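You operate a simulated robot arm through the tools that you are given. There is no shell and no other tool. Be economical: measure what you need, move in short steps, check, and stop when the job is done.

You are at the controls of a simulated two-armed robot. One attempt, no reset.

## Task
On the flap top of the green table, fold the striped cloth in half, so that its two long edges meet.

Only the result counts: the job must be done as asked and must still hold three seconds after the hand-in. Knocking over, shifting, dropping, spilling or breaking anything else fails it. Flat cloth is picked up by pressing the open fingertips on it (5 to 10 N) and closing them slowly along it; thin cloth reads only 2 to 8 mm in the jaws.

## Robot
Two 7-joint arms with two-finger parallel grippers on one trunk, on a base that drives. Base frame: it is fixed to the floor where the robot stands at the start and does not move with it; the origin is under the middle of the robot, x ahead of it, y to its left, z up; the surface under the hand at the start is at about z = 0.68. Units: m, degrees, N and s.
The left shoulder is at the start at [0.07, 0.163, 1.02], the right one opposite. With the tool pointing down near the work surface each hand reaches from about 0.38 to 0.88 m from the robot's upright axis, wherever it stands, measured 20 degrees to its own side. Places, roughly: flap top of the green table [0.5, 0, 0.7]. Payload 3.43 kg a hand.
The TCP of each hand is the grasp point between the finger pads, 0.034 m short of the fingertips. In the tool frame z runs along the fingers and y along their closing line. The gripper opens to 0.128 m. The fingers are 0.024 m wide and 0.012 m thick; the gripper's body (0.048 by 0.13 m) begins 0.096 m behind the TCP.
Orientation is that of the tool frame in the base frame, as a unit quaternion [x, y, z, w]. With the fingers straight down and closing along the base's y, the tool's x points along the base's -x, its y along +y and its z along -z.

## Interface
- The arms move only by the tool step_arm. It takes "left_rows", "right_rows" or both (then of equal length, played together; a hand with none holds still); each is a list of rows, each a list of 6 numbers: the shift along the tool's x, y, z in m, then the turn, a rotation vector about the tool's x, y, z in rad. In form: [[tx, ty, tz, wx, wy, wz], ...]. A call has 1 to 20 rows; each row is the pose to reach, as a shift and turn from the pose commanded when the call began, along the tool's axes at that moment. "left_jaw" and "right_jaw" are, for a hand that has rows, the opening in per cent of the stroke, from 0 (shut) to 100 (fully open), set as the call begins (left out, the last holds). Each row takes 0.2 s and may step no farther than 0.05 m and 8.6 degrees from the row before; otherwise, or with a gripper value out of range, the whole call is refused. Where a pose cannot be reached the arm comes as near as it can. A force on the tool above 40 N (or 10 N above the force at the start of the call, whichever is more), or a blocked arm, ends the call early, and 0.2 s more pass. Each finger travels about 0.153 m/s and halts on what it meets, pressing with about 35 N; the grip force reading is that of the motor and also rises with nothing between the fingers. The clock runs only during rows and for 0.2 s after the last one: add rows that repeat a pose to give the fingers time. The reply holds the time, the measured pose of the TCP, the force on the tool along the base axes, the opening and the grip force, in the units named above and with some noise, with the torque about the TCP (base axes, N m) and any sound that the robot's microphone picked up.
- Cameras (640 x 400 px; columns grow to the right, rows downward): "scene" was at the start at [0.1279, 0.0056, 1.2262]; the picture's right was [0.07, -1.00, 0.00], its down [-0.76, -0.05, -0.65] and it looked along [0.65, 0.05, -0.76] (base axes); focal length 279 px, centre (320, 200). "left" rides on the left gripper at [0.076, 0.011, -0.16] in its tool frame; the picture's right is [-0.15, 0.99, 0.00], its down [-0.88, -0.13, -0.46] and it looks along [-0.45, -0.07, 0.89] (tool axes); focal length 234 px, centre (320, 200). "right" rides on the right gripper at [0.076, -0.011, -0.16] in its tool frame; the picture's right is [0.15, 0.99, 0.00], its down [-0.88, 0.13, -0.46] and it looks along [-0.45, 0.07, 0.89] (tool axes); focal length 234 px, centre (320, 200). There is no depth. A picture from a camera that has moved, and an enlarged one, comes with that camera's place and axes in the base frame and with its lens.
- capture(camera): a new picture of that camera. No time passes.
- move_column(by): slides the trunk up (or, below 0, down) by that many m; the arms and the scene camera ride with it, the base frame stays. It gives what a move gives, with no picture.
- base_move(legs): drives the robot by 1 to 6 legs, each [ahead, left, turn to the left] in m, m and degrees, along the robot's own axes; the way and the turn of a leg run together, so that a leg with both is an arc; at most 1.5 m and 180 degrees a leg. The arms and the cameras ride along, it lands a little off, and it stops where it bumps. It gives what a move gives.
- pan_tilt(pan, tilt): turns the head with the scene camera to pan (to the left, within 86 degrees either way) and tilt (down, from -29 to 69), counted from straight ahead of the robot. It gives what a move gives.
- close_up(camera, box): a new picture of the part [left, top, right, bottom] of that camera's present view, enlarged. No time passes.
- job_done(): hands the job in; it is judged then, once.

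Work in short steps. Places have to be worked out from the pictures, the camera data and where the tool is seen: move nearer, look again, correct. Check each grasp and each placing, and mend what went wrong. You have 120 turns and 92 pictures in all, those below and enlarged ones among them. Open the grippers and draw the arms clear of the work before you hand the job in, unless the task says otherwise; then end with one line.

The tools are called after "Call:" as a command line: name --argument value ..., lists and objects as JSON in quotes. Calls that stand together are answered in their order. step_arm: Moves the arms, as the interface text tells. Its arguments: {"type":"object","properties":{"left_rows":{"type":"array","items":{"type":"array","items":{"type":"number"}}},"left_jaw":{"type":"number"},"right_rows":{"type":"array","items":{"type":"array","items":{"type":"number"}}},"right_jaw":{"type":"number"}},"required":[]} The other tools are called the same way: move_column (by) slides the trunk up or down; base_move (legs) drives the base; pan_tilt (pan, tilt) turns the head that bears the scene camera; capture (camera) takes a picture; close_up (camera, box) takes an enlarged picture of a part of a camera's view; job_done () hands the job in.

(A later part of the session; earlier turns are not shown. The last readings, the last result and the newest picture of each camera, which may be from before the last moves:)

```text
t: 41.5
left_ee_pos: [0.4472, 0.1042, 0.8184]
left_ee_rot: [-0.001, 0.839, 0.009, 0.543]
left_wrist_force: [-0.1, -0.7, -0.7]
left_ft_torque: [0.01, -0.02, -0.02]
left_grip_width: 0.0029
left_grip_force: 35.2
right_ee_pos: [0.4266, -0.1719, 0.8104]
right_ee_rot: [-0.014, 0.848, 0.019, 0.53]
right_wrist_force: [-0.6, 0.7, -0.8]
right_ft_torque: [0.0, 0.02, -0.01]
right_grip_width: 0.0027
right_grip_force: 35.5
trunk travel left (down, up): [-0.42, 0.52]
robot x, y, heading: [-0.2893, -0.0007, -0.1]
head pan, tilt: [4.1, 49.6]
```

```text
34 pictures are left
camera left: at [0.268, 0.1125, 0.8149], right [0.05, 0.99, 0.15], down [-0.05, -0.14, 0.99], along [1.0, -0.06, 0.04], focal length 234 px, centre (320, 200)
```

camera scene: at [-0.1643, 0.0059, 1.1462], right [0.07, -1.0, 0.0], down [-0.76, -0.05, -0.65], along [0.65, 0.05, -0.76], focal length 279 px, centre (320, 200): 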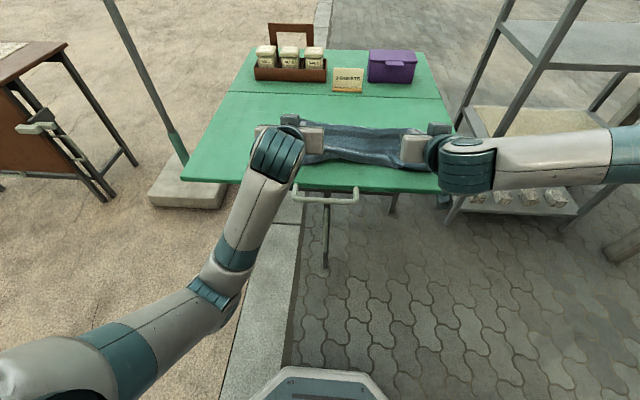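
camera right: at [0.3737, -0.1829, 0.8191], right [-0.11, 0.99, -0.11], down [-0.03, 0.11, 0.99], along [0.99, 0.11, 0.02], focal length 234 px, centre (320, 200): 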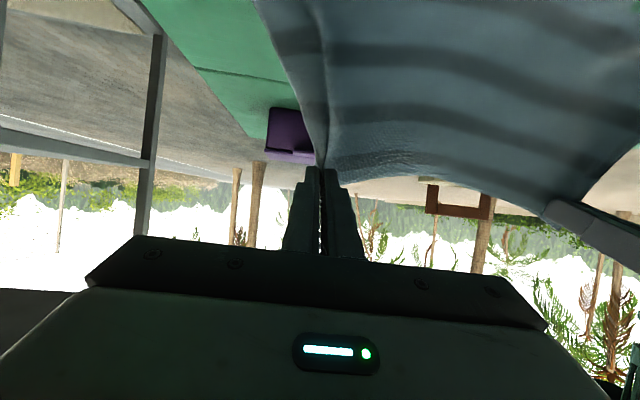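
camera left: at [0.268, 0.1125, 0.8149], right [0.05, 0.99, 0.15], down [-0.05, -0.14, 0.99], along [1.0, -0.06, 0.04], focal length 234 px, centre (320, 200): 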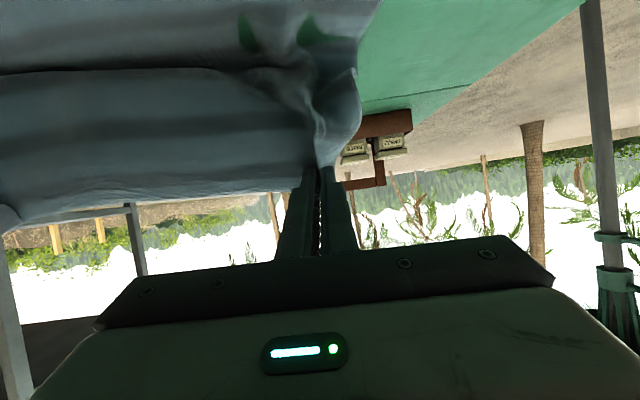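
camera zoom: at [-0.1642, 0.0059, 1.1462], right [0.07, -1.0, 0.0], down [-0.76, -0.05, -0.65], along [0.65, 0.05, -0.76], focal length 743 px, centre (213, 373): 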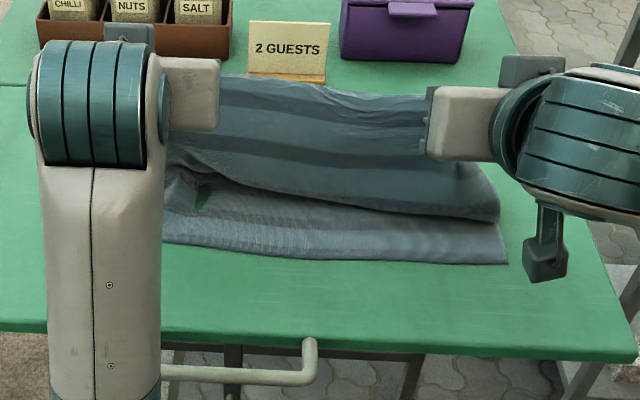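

The crease is further forward now. Continuing down gently with the hands a little more forward than before.

Call:
step_arm --left_rows '[[0.023, 0, -0.002, 0, 0, 0], [0.046, 0, -0.0036, 0, 0, 0], [0.062, 0, -0.0015, 0, 0, 0], [0.0774, 0, 0.0003, 0, 0, 0], [0.0774, 0, 0.0003, 0, 0, 0]]' --right_rows '[[0.023, 0, -0.002, 0, 0, 0], [0.046, 0, -0.0036, 0, 0, 0], [0.062, 0, -0.0015, 0, 0, 0], [0.0774, 0, 0.0003, 0, 0, 0], [0.0774, 0, 0.0003, 0, 0, 0]]'

Call:
close_up --camera "scene" --box '[240, 60, 480, 210]'

Call:
capture --camera "right"

```text
t: 42.9
left_ee_pos: [0.4337, 0.1139, 0.8096]
left_ee_rot: [0.003, 0.811, 0.022, 0.585]
left_wrist_force: [-2.9, -20.3, -3.9]
left_ft_torque: [-0.33, 0.19, -0.68]
left_grip_width: 0.0026
left_grip_force: 35.2
right_ee_pos: [0.3991, -0.1663, 0.7587]
right_ee_rot: [-0.019, 0.847, 0.026, 0.531]
right_wrist_force: [2.8, 19.4, 4.5]
right_ft_torque: [0.44, -0.19, 0.54]
right_grip_width: 0.0027
right_grip_force: 35.1
right hand out of reach, approached as far as the arm can: row 4, 5
trunk travel left (down, up): [-0.42, 0.52]
robot x, y, heading: [-0.2907, -0.0007, 0.0]
head pan, tilt: [4.1, 49.6]
stopped in row 5 (left hand): the arm was blocked; the commanded pose is now the measured one
```

```text
2.67 times, centred on (360, 135) of scene
camera zoom: at [-0.1641, 0.006, 1.1462], right [0.07, -1.0, 0.0], down [-0.76, -0.05, -0.65], along [0.65, 0.05, -0.76], focal length 743 px, centre (213, 373)
```

zoom: 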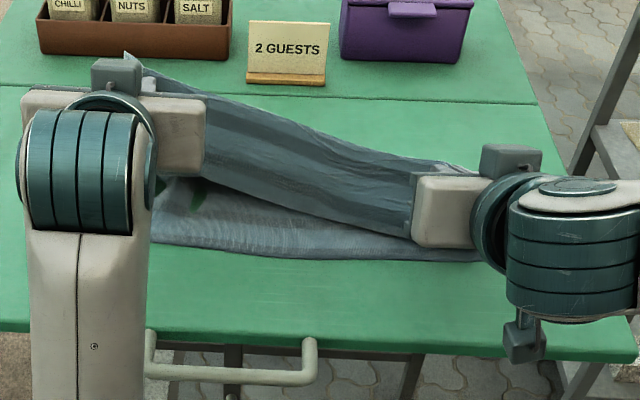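

```text
32 pictures are left
camera right: at [0.2245, -0.1862, 0.7592], right [-0.12, 0.99, -0.11], down [-0.03, 0.11, 0.99], along [0.99, 0.13, 0.02], focal length 234 px, centre (320, 200)
```

right: 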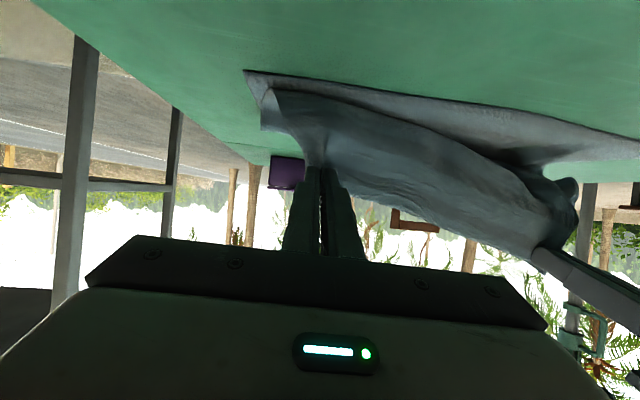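

The left arm reports being blocked. I need to see what its elbow/forearm is touching.

Call:
capture --camera "scene"

Call:
capture --camera "left"

```text
31 pictures are left
camera scene: at [-0.1641, 0.006, 1.1462], right [0.07, -1.0, 0.0], down [-0.76, -0.05, -0.65], along [0.65, 0.05, -0.76], focal length 279 px, centre (320, 200)
```

scene: 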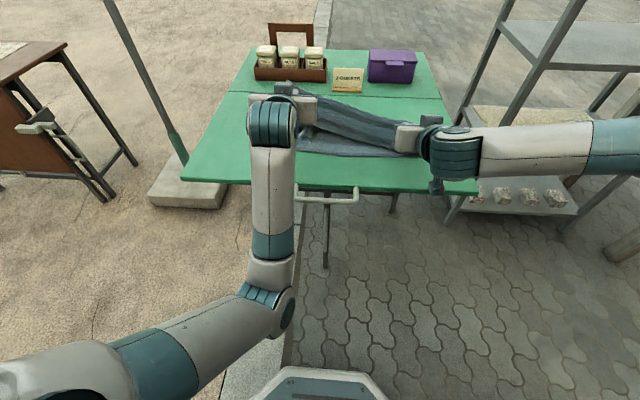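

```text
30 pictures are left
camera left: at [0.2566, 0.1227, 0.7886], right [0.03, 0.98, 0.18], down [-0.15, -0.17, 0.97], along [0.99, -0.05, 0.14], focal length 234 px, centre (320, 200)
```

left: 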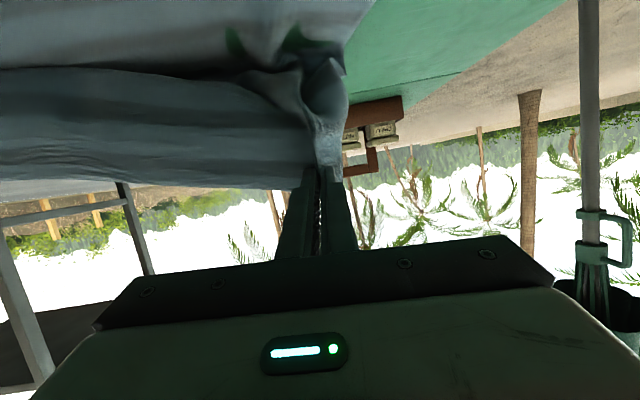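

The left forearm is resting on the table's front edge because the trunk is low. I'll raise the trunk again to clear it, then reposition the base further back so both arms work more stretched out.

Call:
move_column --by 0.08

Call:
capture --camera "scene"

```text
t: 44.1
left_ee_pos: [0.4343, 0.1136, 0.8888]
left_ee_rot: [0.002, 0.811, 0.021, 0.584]
left_wrist_force: [-4.3, -29.8, -6.1]
left_ft_torque: [-0.49, 0.26, -1.02]
left_grip_width: 0.0027
left_grip_force: 34.8
right_ee_pos: [0.4009, -0.1674, 0.8362]
right_ee_rot: [-0.019, 0.847, 0.025, 0.53]
right_wrist_force: [3.8, 30.3, 7.1]
right_ft_torque: [0.67, -0.3, 0.85]
right_grip_width: 0.0026
right_grip_force: 35.2
trunk travel left (down, up): [-0.5, 0.44]
robot x, y, heading: [-0.2919, -0.0007, -0.4]
head pan, tilt: [4.1, 49.6]
```

```text
29 pictures are left
camera scene: at [-0.1639, 0.0057, 1.2261], right [0.07, -1.0, 0.0], down [-0.76, -0.05, -0.65], along [0.65, 0.05, -0.76], focal length 279 px, centre (320, 200)
```

scene: 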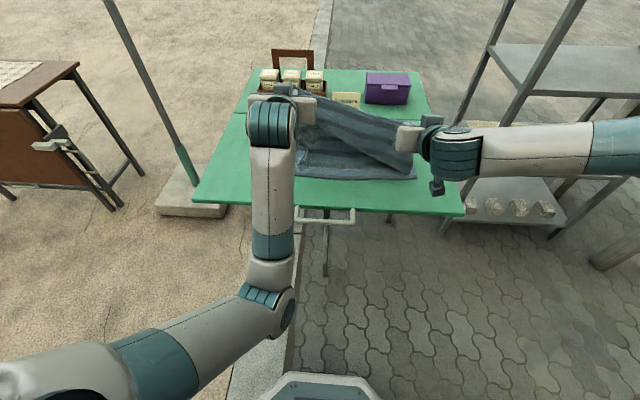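

Elbow is clear, but the hands are uneven. Levelling both at about tip x ≈ 0.54, z ≈ 0.845 with lower tension.

Call:
step_arm --left_rows '[[0, -0.01, 0.02, 0, 0.03, 0], [-0.001, -0.018, 0.042, 0, 0.06, 0], [-0.0015, -0.018, 0.063, 0, 0.09, 0], [-0.0017, -0.018, 0.0837, 0, 0.11, 0], [-0.0017, -0.018, 0.0837, 0, 0.11, 0]]' --right_rows '[[-0.018, 0, 0.019, 0, 0, 0], [-0.036, -0.002, 0.038, 0, 0, 0], [-0.054, -0.004, 0.057, 0, 0, 0], [-0.0708, -0.005, 0.0768, 0, 0, 0], [-0.0708, -0.005, 0.0768, 0, 0, 0]]'

Call:
base_move --legs '[[-0.11, 0, 0]]'

Call:
capture --camera "scene"

```text
t: 45.3
left_ee_pos: [0.5135, 0.0973, 0.8641]
left_ee_rot: [-0.001, 0.842, 0.019, 0.539]
left_wrist_force: [-0.6, -0.9, 0.5]
left_ft_torque: [-0.02, -0.03, -0.02]
left_grip_width: 0.0027
left_grip_force: 34.9
right_ee_pos: [0.5004, -0.1699, 0.8652]
right_ee_rot: [-0.016, 0.848, 0.022, 0.53]
right_wrist_force: [-0.6, -0.2, -0.8]
right_ft_torque: [0.0, 0.04, -0.01]
right_grip_width: 0.0029
right_grip_force: 35.2
trunk travel left (down, up): [-0.5, 0.44]
robot x, y, heading: [-0.2879, 0.002, 0.1]
head pan, tilt: [4.1, 49.6]
```

```text
t: 46.5
left_ee_pos: [0.4022, 0.0971, 0.8645]
left_ee_rot: [0.002, 0.842, 0.019, 0.539]
left_wrist_force: [-0.8, 0.7, 0.4]
left_ft_torque: [-0.03, 0.01, -0.03]
left_grip_width: 0.0026
left_grip_force: 34.6
right_ee_pos: [0.3895, -0.1715, 0.8663]
right_ee_rot: [-0.017, 0.847, 0.022, 0.53]
right_wrist_force: [-0.6, -0.5, 0.3]
right_ft_torque: [-0.04, 0.05, -0.04]
right_grip_width: 0.0025
right_grip_force: 35.3
trunk travel left (down, up): [-0.5, 0.44]
robot x, y, heading: [-0.4008, 0.0028, -0.3]
head pan, tilt: [4.1, 49.6]
```

```text
28 pictures are left
camera scene: at [-0.2756, 0.0059, 1.2264], right [0.07, -1.0, 0.0], down [-0.76, -0.05, -0.65], along [0.65, 0.04, -0.76], focal length 279 px, centre (320, 200)
```

scene: 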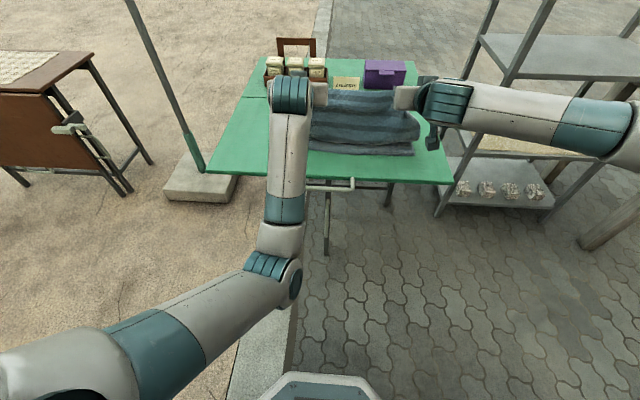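

Now the hands go forward and down to lay the lower half flat again from this stance.

Call:
step_arm --left_rows '[[-0.017, 0, 0.039, 0, 0, 0], [-0.034, 0, 0.0785, 0, 0, 0], [-0.0505, 0, 0.1178, 0, 0, 0], [-0.043, 0, 0.149, 0, 0, 0], [-0.0359, 0, 0.1801, 0, 0, 0], [-0.011, 0, 0.209, 0, 0, 0], [0.0144, 0, 0.2373, 0, 0, 0], [0.0144, 0, 0.2373, 0, 0, 0]]' --right_rows '[[-0.017, 0, 0.039, 0, 0, 0], [-0.034, 0, 0.0785, 0, 0, 0], [-0.0505, 0, 0.1178, 0, 0, 0], [-0.043, 0, 0.149, 0, 0, 0], [-0.0359, 0, 0.1801, 0, 0, 0], [-0.011, 0, 0.209, 0, 0, 0], [0.0144, 0, 0.2373, 0, 0, 0], [0.0144, 0, 0.2373, 0, 0, 0]]'

Call:
capture --camera "scene"

```text
t: 48.3
left_ee_pos: [0.6114, 0.1015, 0.7536]
left_ee_rot: [0.0, 0.842, 0.02, 0.539]
left_wrist_force: [-0.1, -0.1, 0.0]
left_ft_torque: [0.0, -0.03, 0.02]
left_grip_width: 0.0026
left_grip_force: 35.0
right_ee_pos: [0.5983, -0.1563, 0.7503]
right_ee_rot: [-0.017, 0.847, 0.023, 0.531]
right_wrist_force: [0.4, -0.2, -0.3]
right_ft_torque: [-0.01, 0.0, 0.01]
right_grip_width: 0.0027
right_grip_force: 35.1
trunk travel left (down, up): [-0.5, 0.44]
robot x, y, heading: [-0.401, 0.0003, -0.1]
head pan, tilt: [4.1, 49.6]
```

```text
27 pictures are left
camera scene: at [-0.275, 0.0056, 1.2264], right [0.07, -1.0, 0.0], down [-0.76, -0.05, -0.65], along [0.65, 0.04, -0.76], focal length 279 px, centre (320, 200)
```

scene: 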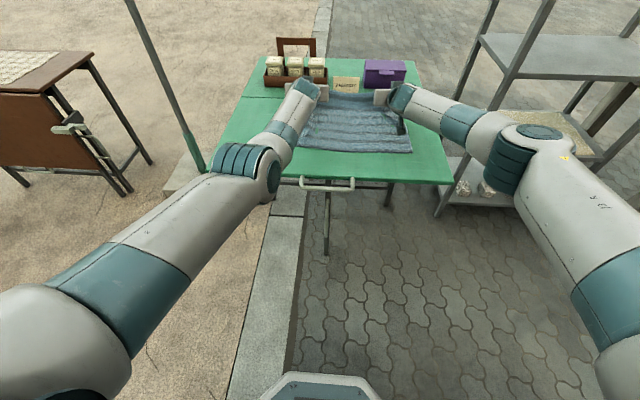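

Laid flat again. Repeating the tight arc swing, with the right hand easing outward a little.

Call:
step_arm --left_rows '[[-0.017, 0, -0.013, 0, 0, 0], [-0.034, 0, -0.0262, 0, 0, 0], [-0.038, 0, -0.043, 0, 0, 0], [-0.0414, 0, -0.0596, 0, 0, 0], [-0.041, 0, -0.0765, 0, 0, 0], [-0.0398, 0, -0.0932, 0, 0, 0], [-0.0345, 0, -0.1095, 0, 0, 0], [-0.0288, 0, -0.1256, 0, 0, 0], [-0.02, 0, -0.14, 0, 0, 0], [-0.0106, 0, -0.1546, 0, 0, 0], [0.002, 0, -0.166, 0, 0, 0], [0.0145, 0, -0.177, 0, 0, 0], [0.0145, 0, -0.177, 0, 0, 0]]' --right_rows '[[-0.017, 0, -0.013, 0, 0, 0], [-0.034, 0, -0.0262, 0, 0, 0], [-0.038, 0, -0.043, 0, 0, 0], [-0.0414, 0, -0.0596, 0, 0, 0], [-0.041, 0, -0.0765, 0, 0, 0], [-0.0398, 0, -0.0932, 0, 0, 0], [-0.0345, -0.002, -0.1095, 0, 0, 0], [-0.0288, -0.004, -0.1256, 0, 0, 0], [-0.02, -0.005, -0.14, 0, 0, 0], [-0.0106, -0.005, -0.1546, 0, 0, 0], [0.002, -0.005, -0.166, 0, 0, 0], [0.0145, -0.005, -0.177, 0, 0, 0], [0.0145, -0.005, -0.177, 0, 0, 0]]'

Call:
close_up --camera "scene" --box '[220, 60, 460, 210]'

```text
t: 51.1
left_ee_pos: [0.4459, 0.0991, 0.8128]
left_ee_rot: [0.001, 0.842, 0.019, 0.539]
left_wrist_force: [0.0, 1.2, 0.2]
left_ft_torque: [-0.03, -0.02, -0.02]
left_grip_width: 0.0029
left_grip_force: 35.0
right_ee_pos: [0.4327, -0.173, 0.8118]
right_ee_rot: [-0.017, 0.848, 0.022, 0.53]
right_wrist_force: [0.5, 0.3, -0.3]
right_ft_torque: [0.03, -0.01, -0.01]
right_grip_width: 0.0027
right_grip_force: 35.3
trunk travel left (down, up): [-0.5, 0.44]
robot x, y, heading: [-0.4022, 0.0017, -0.1]
head pan, tilt: [4.1, 49.6]
```

```text
2.67 times, centred on (340, 135) of scene
camera zoom: at [-0.2741, 0.0061, 1.2262], right [0.07, -1.0, 0.0], down [-0.76, -0.05, -0.65], along [0.65, 0.04, -0.76], focal length 743 px, centre (267, 373)
```

zoom: 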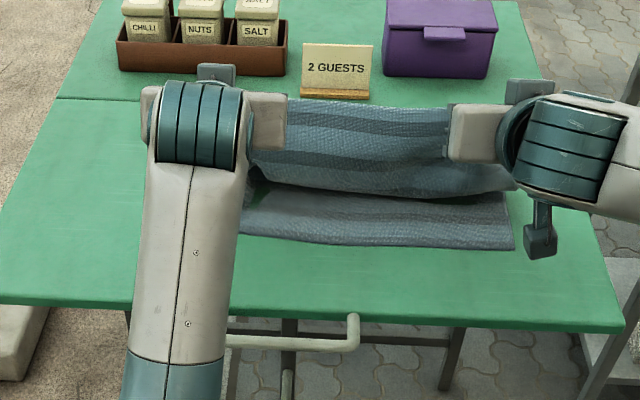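

Crease is well placed now: bulge about 6 cm inside the lower edge (edge at x ≈ 0.395). Descending 6 cm.

Call:
step_arm --left_rows '[[0.022, 0, 0, 0, 0, 0], [0.045, 0, 0, 0, 0, 0], [0.0671, 0, -0.0013, 0, 0, 0], [0.0671, 0, -0.0013, 0, 0, 0]]' --right_rows '[[0.022, 0, 0, 0, 0, 0], [0.045, 0, 0, 0, 0, 0], [0.0671, 0, -0.0013, 0, 0, 0], [0.0671, 0, -0.0013, 0, 0, 0]]'

Call:
close_up --camera "scene" --box '[220, 60, 460, 210]'

Call:
capture --camera "right"

```text
t: 52.1
left_ee_pos: [0.4217, 0.1054, 0.7611]
left_ee_rot: [0.0, 0.838, 0.026, 0.545]
left_wrist_force: [-0.3, -5.4, 1.4]
left_ft_torque: [-0.16, 0.0, -0.16]
left_grip_width: 0.0025
left_grip_force: 35.0
right_ee_pos: [0.4175, -0.1733, 0.7841]
right_ee_rot: [-0.016, 0.851, 0.022, 0.525]
right_wrist_force: [0.5, 5.3, -0.9]
right_ft_torque: [0.13, 0.07, 0.17]
right_grip_width: 0.0026
right_grip_force: 34.8
right hand out of reach, approached as far as the arm can: row 2, 3, 4
trunk travel left (down, up): [-0.5, 0.44]
robot x, y, heading: [-0.4011, 0.0029, -0.0]
head pan, tilt: [4.1, 49.6]
```

```text
2.67 times, centred on (340, 135) of scene
camera zoom: at [-0.2742, 0.0053, 1.2262], right [0.07, -1.0, 0.0], down [-0.76, -0.05, -0.65], along [0.65, 0.05, -0.76], focal length 743 px, centre (267, 373)
```

zoom: 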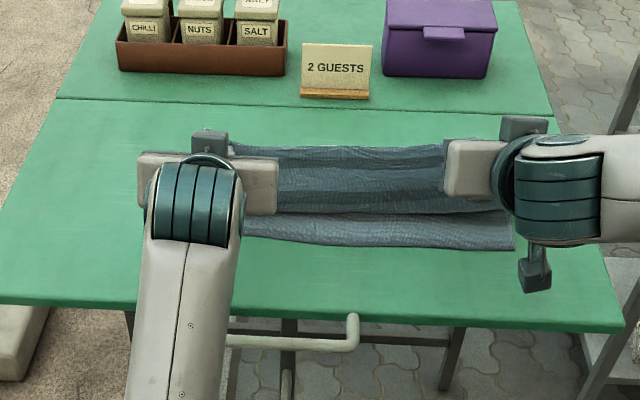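

```text
24 pictures are left
camera right: at [0.2422, -0.1916, 0.7878], right [-0.12, 0.99, -0.11], down [-0.02, 0.11, 0.99], along [0.99, 0.12, 0.01], focal length 234 px, centre (320, 200)
```

right: 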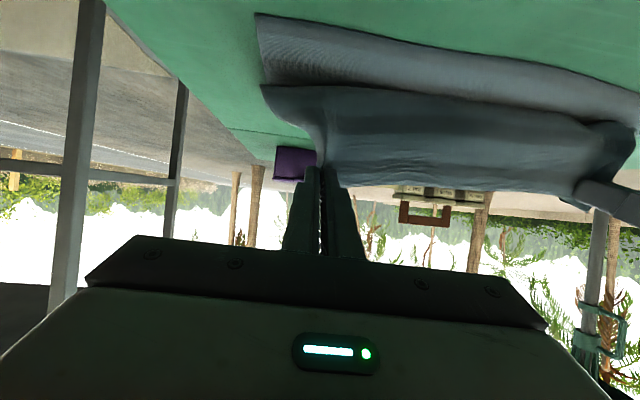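

The right wrist limits the pitch here, so I'll finish lowering with less pitch on the right (about 48°) and 60° on the left.

Call:
step_arm --left_rows '[[0.0095, 0, 0.0026, 0, 0.026, 0], [0.019, 0, 0.0052, 0, 0.052, 0], [0.0285, 0, 0.0078, 0, 0.08, 0], [0.038, 0, 0.0104, 0, 0.105, 0], [0.038, 0, 0.0104, 0, 0.105, 0]]' --right_rows '[[0.0139, 0, 0.0035, 0, 0.09, 0], [0.0278, 0, 0.007, 0, 0.16, 0], [0.0417, 0, 0.0105, 0, 0.22, 0], [0.0556, 0, 0.014, 0, 0.267, 0], [0.0556, 0, 0.014, 0, 0.267, 0]]'

Call:
close_up --camera "scene" --box '[220, 60, 460, 210]'

Call:
capture --camera "right"

```text
t: 53.3
left_ee_pos: [0.4148, 0.1119, 0.7226]
left_ee_rot: [0.001, 0.866, 0.029, 0.5]
left_wrist_force: [0.7, -15.4, 8.1]
left_ft_torque: [-0.48, -0.16, -0.4]
left_grip_width: 0.0026
left_grip_force: 35.0
right_ee_pos: [0.4045, -0.1703, 0.7324]
right_ee_rot: [-0.02, 0.91, 0.021, 0.414]
right_wrist_force: [1.2, 14.5, 1.5]
right_ft_torque: [0.43, -0.05, 0.31]
right_grip_width: 0.0027
right_grip_force: 35.1
trunk travel left (down, up): [-0.5, 0.44]
robot x, y, heading: [-0.4028, 0.005, -0.0]
head pan, tilt: [4.1, 49.6]
```

```text
2.67 times, centred on (340, 135) of scene
camera zoom: at [-0.2755, 0.0057, 1.2265], right [0.07, -1.0, 0.0], down [-0.76, -0.05, -0.65], along [0.65, 0.04, -0.76], focal length 743 px, centre (267, 373)
```

zoom: 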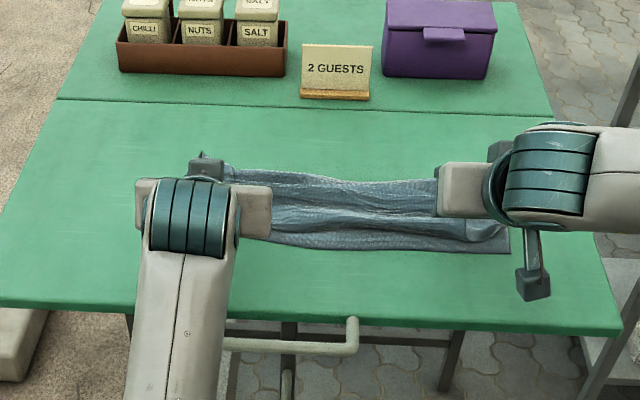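

```text
22 pictures are left
camera right: at [0.2369, -0.1909, 0.7792], right [-0.15, 0.98, -0.09], down [0.23, 0.12, 0.97], along [0.96, 0.12, -0.25], focal length 234 px, centre (320, 200)
```

right: 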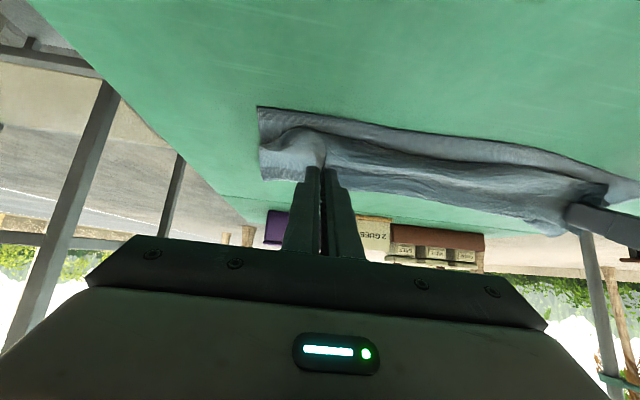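

The folded layer now sits just inside the lower edge. Opening the jaws slightly and withdrawing along the fingers.

Call:
step_arm --left_rows '[[0, 0, 0, 0, 0, 0], [0, 0, 0, 0, 0, 0], [0, 0, -0.02, 0, 0, 0], [0, 0, -0.05, 0, 0, 0], [0, 0, -0.09, 0, 0, 0]]' --right_rows '[[0, 0, 0, 0, 0, 0], [0, 0, 0, 0, 0, 0], [0, 0, -0.02, 0, 0, 0], [0, 0, -0.05, 0, 0, 0], [0, 0, -0.09, 0, 0, 0]]' --left_jaw 16 --right_jaw 16

Call:
step_arm --left_rows '[[-0.03, 0.02, -0.02, 0, 0, 0], [-0.06, 0.05, -0.04, 0, 0, 0], [-0.09, 0.08, -0.05, 0, 0, 0]]' --right_rows '[[-0.03, -0.02, -0.02, 0, 0, 0], [-0.06, -0.05, -0.04, 0, 0, 0], [-0.09, -0.08, -0.05, 0, 0, 0]]'

Call:
close_up --camera "scene" --box '[220, 60, 460, 210]'

```text
t: 54.7
left_ee_pos: [0.3497, 0.1552, 0.7771]
left_ee_rot: [-0.003, 0.857, 0.069, 0.511]
left_wrist_force: [0.6, 0.7, -0.4]
left_ft_torque: [-0.02, -0.01, 0.01]
left_grip_width: 0.0204
left_grip_force: 0.0
right_ee_pos: [0.3383, -0.1759, 0.7891]
right_ee_rot: [-0.019, 0.911, 0.019, 0.412]
right_wrist_force: [0.5, 0.3, -0.1]
right_ft_torque: [0.03, -0.01, -0.02]
right_grip_width: 0.0206
right_grip_force: 0.1
trunk travel left (down, up): [-0.5, 0.44]
robot x, y, heading: [-0.4061, 0.0011, 0.1]
head pan, tilt: [4.1, 49.6]
stopped in row 5 (left hand): the arm was blocked; the commanded pose is now the measured one
```

```text
t: 55.5
left_ee_pos: [0.3424, 0.2193, 0.8882]
left_ee_rot: [-0.003, 0.858, 0.067, 0.51]
left_wrist_force: [-0.1, 0.0, 0.2]
left_ft_torque: [0.0, 0.02, 0.01]
left_grip_width: 0.0206
left_grip_force: 0.0
right_ee_pos: [0.3646, -0.258, 0.8893]
right_ee_rot: [-0.019, 0.911, 0.02, 0.413]
right_wrist_force: [0.0, 0.1, 0.0]
right_ft_torque: [-0.01, 0.0, -0.01]
right_grip_width: 0.0205
right_grip_force: 0.1
trunk travel left (down, up): [-0.5, 0.44]
robot x, y, heading: [-0.4008, -0.0017, -0.3]
head pan, tilt: [4.1, 49.6]
```

```text
2.67 times, centred on (340, 135) of scene
camera zoom: at [-0.2745, 0.0059, 1.2261], right [0.07, -1.0, 0.0], down [-0.76, -0.05, -0.65], along [0.65, 0.05, -0.76], focal length 743 px, centre (267, 373)
```

zoom: 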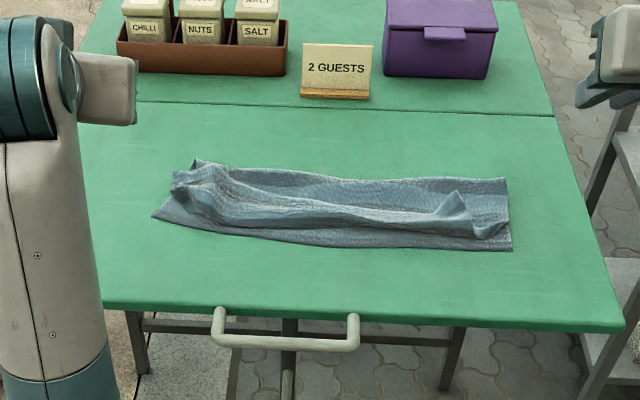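

Released. Zooming on the cloth to understand its shape.

Call:
close_up --camera "scene" --box '[272, 112, 416, 160]'

```text
4.44 times, centred on (344, 136) of scene
camera zoom: at [-0.2745, 0.0059, 1.2261], right [0.07, -1.0, 0.0], down [-0.76, -0.05, -0.65], along [0.65, 0.05, -0.76], focal length 1239 px, centre (213, 484)
```

zoom: 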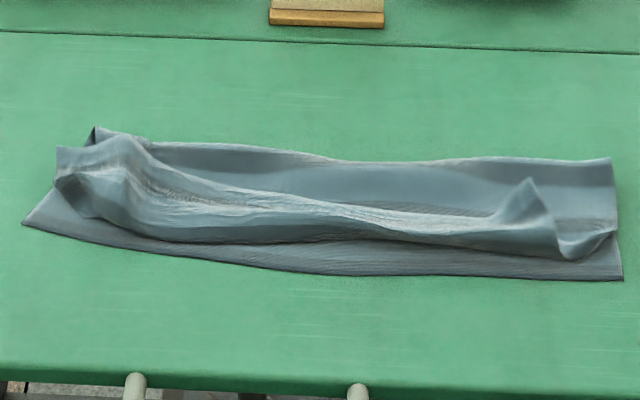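

The cloth seems folded with the far edge curled in a roll on top. I'll bring both hands back to fingers-down, clear above, and look with a wrist camera.

Call:
step_arm --left_rows '[[-0.02, 0.01, -0.02, 0, 0.14, 0], [-0.04, 0.02, -0.03, 0, 0.28, 0], [-0.05, 0.02, -0.04, 0, 0.42, 0], [-0.05, 0.02, -0.04, 0, 0.56, 0], [-0.05, 0.02, -0.04, 0, 0.7, 0], [-0.05, 0.02, -0.04, 0, 0.84, 0], [-0.05, 0.02, -0.04, 0, 0.98, 0], [-0.05, 0.02, -0.04, 0, 1.07, 0]]' --right_rows '[[0, 0, 0, 0, 0.11, 0], [0, 0.01, 0, 0, 0.22, 0], [0, 0.02, 0, 0, 0.33, 0], [0, 0.03, 0, 0, 0.44, 0], [0, 0.04, 0, 0, 0.55, 0], [0, 0.05, 0, 0, 0.66, 0], [0, 0.06, 0, 0, 0.77, 0], [0, 0.06, 0, 0, 0.85, 0]]'

Call:
capture --camera "right"

```text
t: 57.3
left_ee_pos: [0.3483, 0.243, 0.9536]
left_ee_rot: [-0.035, 0.998, 0.056, 0.001]
left_wrist_force: [0.4, 0.5, -0.2]
left_ft_torque: [-0.01, 0.0, 0.0]
left_grip_width: 0.0204
left_grip_force: 0.0
left hand out of reach, approached as far as the arm can: row 4, 5, 6, 7, 8
right_ee_pos: [0.3604, -0.1973, 0.8902]
right_ee_rot: [-0.025, 1.0, 0.01, 0.0]
right_wrist_force: [0.5, -0.4, -0.2]
right_ft_torque: [0.04, -0.02, 0.0]
right_grip_width: 0.0204
right_grip_force: 0.0
trunk travel left (down, up): [-0.5, 0.44]
robot x, y, heading: [-0.4045, -0.0009, -0.1]
head pan, tilt: [4.1, 49.6]
```

```text
19 pictures are left
camera right: at [0.2874, -0.2145, 1.0497], right [-0.2, 0.98, 0.02], down [0.87, 0.17, 0.46], along [0.45, 0.11, -0.89], focal length 234 px, centre (320, 200)
```

right: 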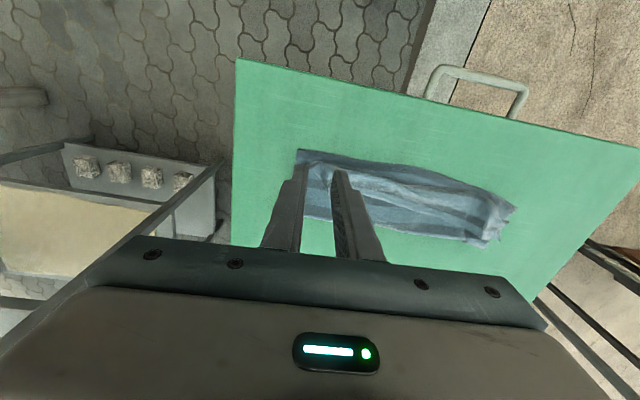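

Call:
close_up --camera "right" --box '[290, 135, 530, 255]'

```text
2.67 times, centred on (410, 195) of right
camera zoom: at [0.2874, -0.2145, 1.0497], right [-0.2, 0.98, 0.02], down [0.87, 0.17, 0.46], along [0.45, 0.11, -0.89], focal length 624 px, centre (80, 213)
```

zoom: 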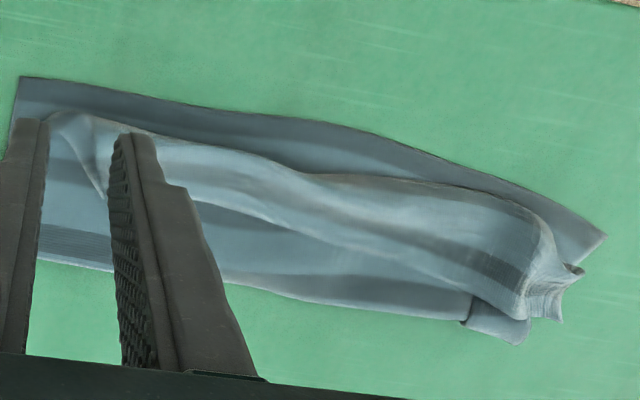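

The wrist view shows the layout: crease at x ≈ 0.50, lower edge at ≈ 0.39–0.42, and the last 4–7 cm of the upper layer (far edge) flopped back forward, with its free edge at x ≈ 0.45–0.47. I'll use open fingers as rakes from behind that free edge and sweep it toward me. First straighten the hands and move above the start.

Call:
step_arm --left_rows '[[-0.018, -0.028, 0.019, 0.016, 0, 0.01], [-0.037, -0.056, 0.039, 0.032, 0, 0.02], [-0.055, -0.084, 0.058, 0.048, 0, 0.03], [-0.073, -0.111, 0.077, 0.064, 0, 0.04], [-0.091, -0.139, 0.096, 0.08, 0, 0.05], [-0.11, -0.167, 0.116, 0.096, 0, 0.06], [-0.128, -0.195, 0.135, 0.112, 0, 0.07], [-0.128, -0.195, 0.135, 0.112, 0, 0.07]]' --right_rows '[[-0.016, 0.009, 0.013, 0.003, 0, 0.007], [-0.032, 0.018, 0.026, 0.006, 0, 0.014], [-0.047, 0.028, 0.039, 0.009, 0, 0.021], [-0.063, 0.037, 0.052, 0.011, 0, 0.028], [-0.079, 0.046, 0.065, 0.014, 0, 0.036], [-0.095, 0.056, 0.078, 0.017, 0, 0.043], [-0.1106, 0.065, 0.0914, 0.02, 0, 0.05], [-0.1106, 0.065, 0.0914, 0.02, 0, 0.05]]' --left_jaw 100 --right_jaw 100

Call:
capture --camera "left"

```text
t: 59.1
left_ee_pos: [0.421, 0.0955, 0.7936]
left_ee_rot: [-0.002, 1.0, 0.0, 0.001]
left_wrist_force: [0.8, 0.2, -0.8]
left_ft_torque: [-0.03, 0.01, 0.0]
left_grip_width: 0.1279
left_grip_force: 0.1
left hand out of reach, approached as far as the arm can: row 4, 5, 6, 7, 8
right_ee_pos: [0.4263, -0.1317, 0.7995]
right_ee_rot: [-0.001, 1.0, 0.0, 0.001]
right_wrist_force: [0.3, 0.0, -0.8]
right_ft_torque: [0.0, -0.01, 0.02]
right_grip_width: 0.1278
right_grip_force: 0.0
right hand out of reach, approached as far as the arm can: row 5, 6, 7, 8
trunk travel left (down, up): [-0.5, 0.44]
robot x, y, heading: [-0.3999, -0.001, -0.1]
head pan, tilt: [4.1, 49.6]
```

```text
17 pictures are left
camera left: at [0.3435, 0.1048, 0.953], right [0.14, 0.99, 0.0], down [0.88, -0.13, 0.46], along [0.45, -0.07, -0.89], focal length 234 px, centre (320, 200)
```

left: 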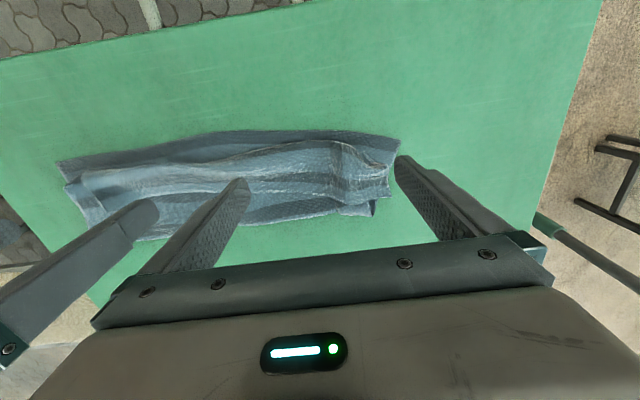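

Arms are at full stretch; driving the base forward 0.13 m brings the hands past the free edge.

Call:
base_move --legs '[[0.13, 0, 0]]'

Call:
close_up --camera "left" --box '[0, 0, 420, 262]'

```text
t: 60.4
left_ee_pos: [0.5537, 0.0939, 0.7925]
left_ee_rot: [0.0, 1.0, 0.0, 0.001]
left_wrist_force: [0.6, 0.6, -0.1]
left_ft_torque: [-0.03, 0.02, 0.03]
left_grip_width: 0.1281
left_grip_force: 0.1
right_ee_pos: [0.5581, -0.135, 0.7987]
right_ee_rot: [-0.001, 1.0, 0.0, 0.001]
right_wrist_force: [0.1, 0.4, -0.4]
right_ft_torque: [-0.02, 0.02, 0.0]
right_grip_width: 0.128
right_grip_force: 0.0
trunk travel left (down, up): [-0.5, 0.44]
robot x, y, heading: [-0.2715, 0.0032, -0.2]
head pan, tilt: [4.1, 49.6]
```

```text
1.52 times, centred on (210, 131) of left
camera zoom: at [0.4765, 0.1037, 0.9519], right [0.15, 0.99, 0.0], down [0.88, -0.13, 0.46], along [0.45, -0.07, -0.89], focal length 357 px, centre (488, 305)
```

zoom: 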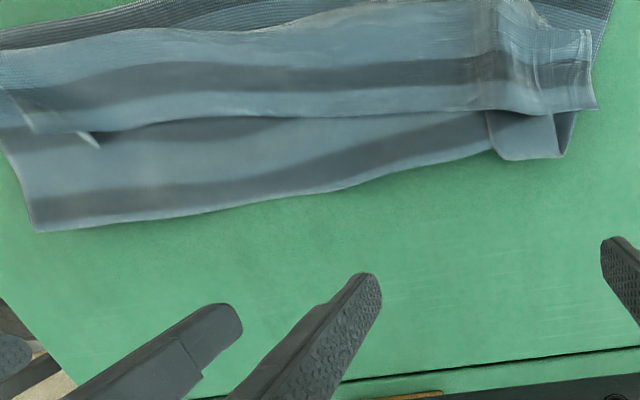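

Very clear view: the flap (far edge, ~5 cm wide) lies forward with its free edge at x ≈ 0.44 (right) to 0.477 (left); crest at x ≈ 0.41. Lowering the raking fingers just behind the free edge.

Call:
step_arm --left_rows '[[0.028, -0.007, 0, 0, 0, 0], [0.055, -0.014, 0.01, 0, 0, 0], [0.055, -0.014, 0.04, 0, 0, 0], [0.055, -0.014, 0.065, 0, 0, 0], [0.055, -0.014, 0.0675, 0, 0, 0]]' --right_rows '[[0.04, 0.01, 0, 0, 0, 0], [0.08, 0.02, 0.015, 0, 0, 0], [0.08, 0.02, 0.045, 0, 0, 0], [0.08, 0.02, 0.07, 0, 0, 0], [0.08, 0.02, 0.0737, 0, 0, 0]]' --left_jaw 85 --right_jaw 85

Call:
capture --camera "left"

```text
t: 61.5
left_ee_pos: [0.5443, 0.0671, 0.7243]
left_ee_rot: [0.0, 1.0, 0.0, 0.001]
left_wrist_force: [-0.4, 0.3, -0.8]
left_ft_torque: [0.0, 0.01, -0.01]
left_grip_width: 0.1088
left_grip_force: 0.1
left hand out of reach, approached as far as the arm can: row 1, 2, 3, 4, 5
right_ee_pos: [0.4788, -0.1132, 0.7247]
right_ee_rot: [0.0, 1.0, 0.0, 0.001]
right_wrist_force: [0.3, 0.1, -0.4]
right_ft_torque: [0.01, -0.02, 0.01]
right_grip_width: 0.1089
right_grip_force: 0.0
trunk travel left (down, up): [-0.5, 0.44]
robot x, y, heading: [-0.2684, 0.0027, -0.2]
head pan, tilt: [4.1, 49.6]
```

```text
15 pictures are left
camera left: at [0.4671, 0.0775, 0.884], right [0.15, 0.99, 0.0], down [0.88, -0.13, 0.46], along [0.45, -0.07, -0.89], focal length 234 px, centre (320, 200)
```

left: 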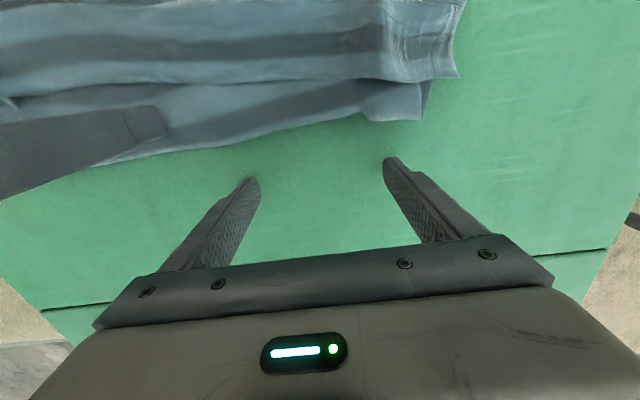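

The left arm is at a joint limit and can't pull closer, so I'll let the base do the sweeping. Raise both hands, step the base back 4.5 cm (right hand compensating forward).

Call:
step_arm --left_rows '[[0, 0, -0.015, 0, 0, 0], [0, 0.003, -0.03, 0, 0, 0], [0, 0.006, -0.03, 0, 0, 0], [0, 0.01, -0.03, 0, 0, 0]]' --right_rows '[[0, 0, -0.015, 0, 0, 0], [-0.01, 0, -0.03, 0, 0, 0], [-0.03, 0, -0.03, 0, 0, 0], [-0.045, 0, -0.03, 0, 0, 0]]'

Call:
base_move --legs '[[-0.047, 0, 0]]'

Call:
step_arm --left_rows '[[0, 0, 0.015, 0, 0, 0], [0, 0, 0.03, 0, 0, 0], [0, 0, 0.03, 0, 0, 0]]' --right_rows '[[0, 0, 0.015, 0, 0, 0], [0, 0, 0.03, 0, 0, 0], [0, 0, 0.03, 0, 0, 0]]'

Call:
capture --camera "left"

```text
t: 62.5
left_ee_pos: [0.5485, 0.0779, 0.7547]
left_ee_rot: [-0.002, 1.0, 0.001, 0.0]
left_wrist_force: [0.3, -0.3, 0.5]
left_ft_torque: [-0.07, 0.01, 0.02]
left_grip_width: 0.1085
left_grip_force: 0.1
left hand out of reach, approached as far as the arm can: row 2, 3, 4
right_ee_pos: [0.5222, -0.1117, 0.7544]
right_ee_rot: [0.0, 1.0, -0.001, 0.0]
right_wrist_force: [-0.4, -0.4, 0.0]
right_ft_torque: [0.01, 0.04, 0.0]
right_grip_width: 0.1089
right_grip_force: 0.0
trunk travel left (down, up): [-0.5, 0.44]
robot x, y, heading: [-0.2711, -0.0002, -0.2]
head pan, tilt: [4.1, 49.6]
```

```text
t: 63.5
left_ee_pos: [0.5, 0.0763, 0.757]
left_ee_rot: [0.0, 1.0, 0.0, 0.0]
left_wrist_force: [0.1, 0.9, 0.4]
left_ft_torque: [0.02, 0.01, -0.01]
left_grip_width: 0.1087
left_grip_force: 0.1
right_ee_pos: [0.4747, -0.1137, 0.7577]
right_ee_rot: [0.001, 1.0, -0.001, 0.0]
right_wrist_force: [-0.9, 0.3, 0.5]
right_ft_torque: [0.0, -0.01, -0.03]
right_grip_width: 0.1086
right_grip_force: 0.0
trunk travel left (down, up): [-0.5, 0.44]
robot x, y, heading: [-0.3166, 0.0001, -0.2]
head pan, tilt: [4.1, 49.6]
```

```text
t: 64.3
left_ee_pos: [0.5013, 0.0763, 0.7267]
left_ee_rot: [0.0, 1.0, 0.0, 0.0]
left_wrist_force: [-0.6, 0.5, -0.1]
left_ft_torque: [0.02, -0.01, -0.02]
left_grip_width: 0.1086
left_grip_force: 0.1
right_ee_pos: [0.4751, -0.112, 0.7249]
right_ee_rot: [0.001, 1.0, 0.0, 0.001]
right_wrist_force: [0.2, -0.4, 0.0]
right_ft_torque: [0.01, 0.01, -0.03]
right_grip_width: 0.1088
right_grip_force: 0.0
trunk travel left (down, up): [-0.5, 0.44]
robot x, y, heading: [-0.3183, 0.0018, -0.4]
head pan, tilt: [4.1, 49.6]
```

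```text
14 pictures are left
camera left: at [0.424, 0.0873, 0.8853], right [0.15, 0.99, 0.0], down [0.88, -0.13, 0.46], along [0.45, -0.07, -0.89], focal length 234 px, centre (320, 200)
```

left: 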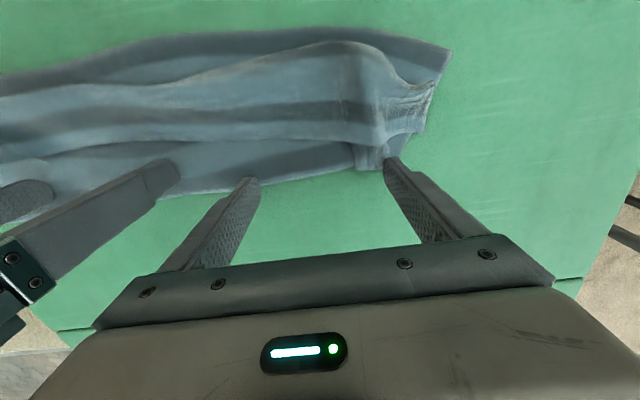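

Positioned behind the free edge. Narrowing the left rake to avoid the crumpled corner, then sweeping both by driving back 8.5 cm.

Call:
step_arm --left_rows '[[0, 0, -0.004, 0, 0, 0], [0, 0, -0.004, 0, 0, 0]]' --left_jaw 62

Call:
base_move --legs '[[-0.085, 0, 0]]'

Call:
capture --camera "left"

```text
t: 64.9
left_ee_pos: [0.5008, 0.0777, 0.7307]
left_ee_rot: [0.0, 1.0, 0.001, 0.001]
left_wrist_force: [0.3, -0.1, 0.2]
left_ft_torque: [-0.01, 0.0, -0.01]
left_grip_width: 0.0795
left_grip_force: 0.1
right_ee_pos: [0.4749, -0.1125, 0.7253]
right_ee_rot: [0.001, 1.0, 0.0, 0.0]
right_wrist_force: [0.1, -0.4, 0.1]
right_ft_torque: [0.02, 0.01, 0.02]
right_grip_width: 0.1087
right_grip_force: 0.0
trunk travel left (down, up): [-0.5, 0.44]
robot x, y, heading: [-0.3161, -0.0018, -0.1]
head pan, tilt: [4.1, 49.6]
```

```text
t: 66.0
left_ee_pos: [0.4135, 0.0766, 0.7308]
left_ee_rot: [0.001, 1.0, 0.0, 0.001]
left_wrist_force: [0.2, 0.4, 0.5]
left_ft_torque: [0.01, -0.02, -0.06]
left_grip_width: 0.0792
left_grip_force: 0.1
right_ee_pos: [0.3873, -0.1122, 0.7263]
right_ee_rot: [0.001, 1.0, 0.0, 0.001]
right_wrist_force: [0.1, -0.4, 0.8]
right_ft_torque: [0.01, -0.03, -0.01]
right_grip_width: 0.1086
right_grip_force: 0.0
trunk travel left (down, up): [-0.5, 0.44]
robot x, y, heading: [-0.4036, -0.0007, -0.3]
head pan, tilt: [4.1, 49.6]
```

```text
13 pictures are left
camera left: at [0.3366, 0.0868, 0.8903], right [0.15, 0.99, 0.0], down [0.88, -0.13, 0.46], along [0.45, -0.07, -0.89], focal length 234 px, centre (320, 200)
```

left: 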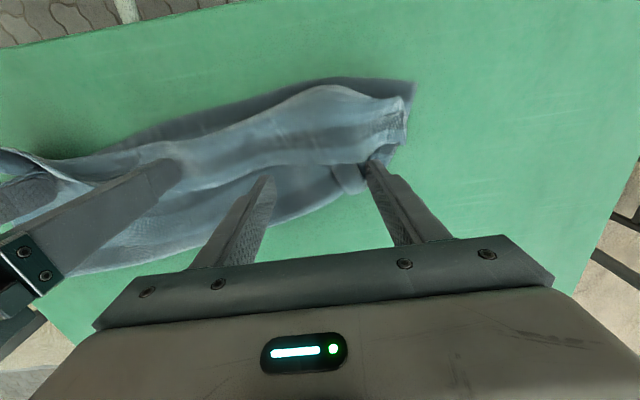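

Call:
close_up --camera "scene" --box '[240, 80, 432, 200]'

```text
3.33 times, centred on (336, 140) of scene
camera zoom: at [-0.2771, 0.0058, 1.2264], right [0.07, -1.0, 0.0], down [-0.76, -0.05, -0.65], along [0.65, 0.04, -0.76], focal length 929 px, centre (267, 400)
```

zoom: 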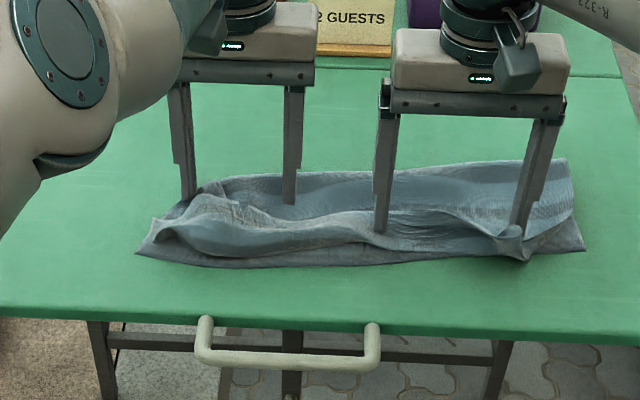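

The flap is now gathered upright in front of the rake fingers. Continuing back in small moves while rising, so it tips over toward me.

Call:
step_arm --left_rows '[[0, 0, -0.006, 0, 0, 0], [0, 0, -0.012, 0, 0, 0]]' --right_rows '[[0, 0, -0.006, 0, 0, 0], [0, 0, -0.012, 0, 0, 0]]'

Call:
base_move --legs '[[-0.035, 0, 0]]'

Call:
step_arm --left_rows '[[0, 0, -0.006, 0, 0, 0], [0, 0, -0.012, 0, 0, 0]]' --right_rows '[[0, 0, -0.006, 0, 0, 0], [0, 0, -0.012, 0, 0, 0]]'

Call:
base_move --legs '[[-0.04, 0, 0]]'

Call:
close_up --camera "scene" --box '[240, 70, 432, 190]'

```text
t: 66.5
left_ee_pos: [0.4145, 0.0767, 0.7408]
left_ee_rot: [0.001, 1.0, 0.001, 0.0]
left_wrist_force: [0.8, 0.3, -0.2]
left_ft_torque: [0.0, -0.02, -0.03]
left_grip_width: 0.0793
left_grip_force: 0.0
right_ee_pos: [0.389, -0.1125, 0.7373]
right_ee_rot: [0.001, 1.0, 0.0, 0.001]
right_wrist_force: [0.2, 0.0, 0.5]
right_ft_torque: [0.01, 0.0, 0.0]
right_grip_width: 0.1088
right_grip_force: 0.2
trunk travel left (down, up): [-0.5, 0.44]
robot x, y, heading: [-0.4048, -0.0009, -0.5]
head pan, tilt: [4.1, 49.6]
```

```text
t: 67.4
left_ee_pos: [0.3814, 0.0782, 0.7426]
left_ee_rot: [0.001, 1.0, 0.001, 0.0]
left_wrist_force: [-0.4, 0.1, 0.8]
left_ft_torque: [-0.03, 0.0, 0.03]
left_grip_width: 0.0795
left_grip_force: 0.1
right_ee_pos: [0.3548, -0.1124, 0.7383]
right_ee_rot: [0.001, 1.0, 0.0, 0.001]
right_wrist_force: [-0.9, -0.2, 0.3]
right_ft_torque: [-0.02, -0.01, 0.04]
right_grip_width: 0.1088
right_grip_force: 0.1
trunk travel left (down, up): [-0.5, 0.44]
robot x, y, heading: [-0.4347, 0.0001, -0.2]
head pan, tilt: [4.1, 49.6]
```

```text
t: 68.0
left_ee_pos: [0.381, 0.0767, 0.7544]
left_ee_rot: [0.0, 1.0, 0.0, 0.0]
left_wrist_force: [-1.1, 0.4, 0.2]
left_ft_torque: [0.01, 0.01, -0.01]
left_grip_width: 0.0793
left_grip_force: 0.1
right_ee_pos: [0.3548, -0.1113, 0.7483]
right_ee_rot: [0.002, 1.0, 0.0, 0.001]
right_wrist_force: [-1.0, 0.3, 0.1]
right_ft_torque: [-0.04, -0.01, -0.01]
right_grip_width: 0.1087
right_grip_force: 0.0
trunk travel left (down, up): [-0.5, 0.44]
robot x, y, heading: [-0.4388, 0.0037, -0.5]
head pan, tilt: [4.1, 49.6]
```

```text
t: 68.9
left_ee_pos: [0.3411, 0.0766, 0.754]
left_ee_rot: [0.0, 1.0, 0.001, 0.0]
left_wrist_force: [0.6, 0.4, 0.4]
left_ft_torque: [0.03, -0.08, 0.01]
left_grip_width: 0.0793
left_grip_force: 0.1
right_ee_pos: [0.3143, -0.1121, 0.7497]
right_ee_rot: [0.001, 1.0, 0.0, 0.002]
right_wrist_force: [-0.3, 0.5, 0.1]
right_ft_torque: [0.01, -0.04, -0.05]
right_grip_width: 0.1088
right_grip_force: 0.0
trunk travel left (down, up): [-0.5, 0.44]
robot x, y, heading: [-0.4774, 0.003, -0.3]
head pan, tilt: [4.1, 49.6]
```

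```text
3.33 times, centred on (336, 130) of scene
camera zoom: at [-0.3512, 0.0062, 1.2263], right [0.07, -1.0, 0.0], down [-0.76, -0.05, -0.65], along [0.65, 0.04, -0.76], focal length 929 px, centre (267, 433)
```

zoom: 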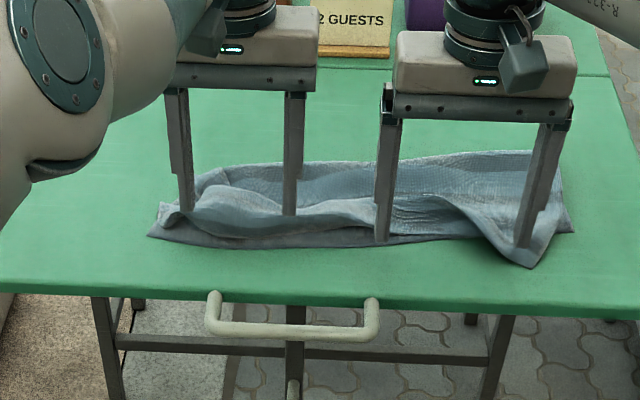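

Right side has flipped over. Checking the left side from its wrist camera.

Call:
capture --camera "left"

```text
10 pictures are left
camera left: at [0.2633, 0.0869, 0.9138], right [0.15, 0.99, 0.0], down [0.88, -0.13, 0.46], along [0.45, -0.07, -0.89], focal length 234 px, centre (320, 200)
```

left: 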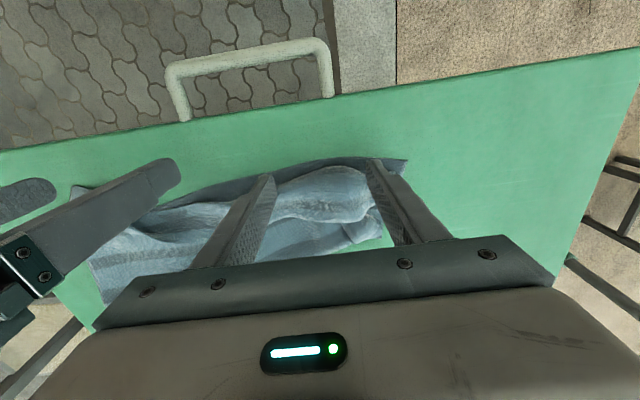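

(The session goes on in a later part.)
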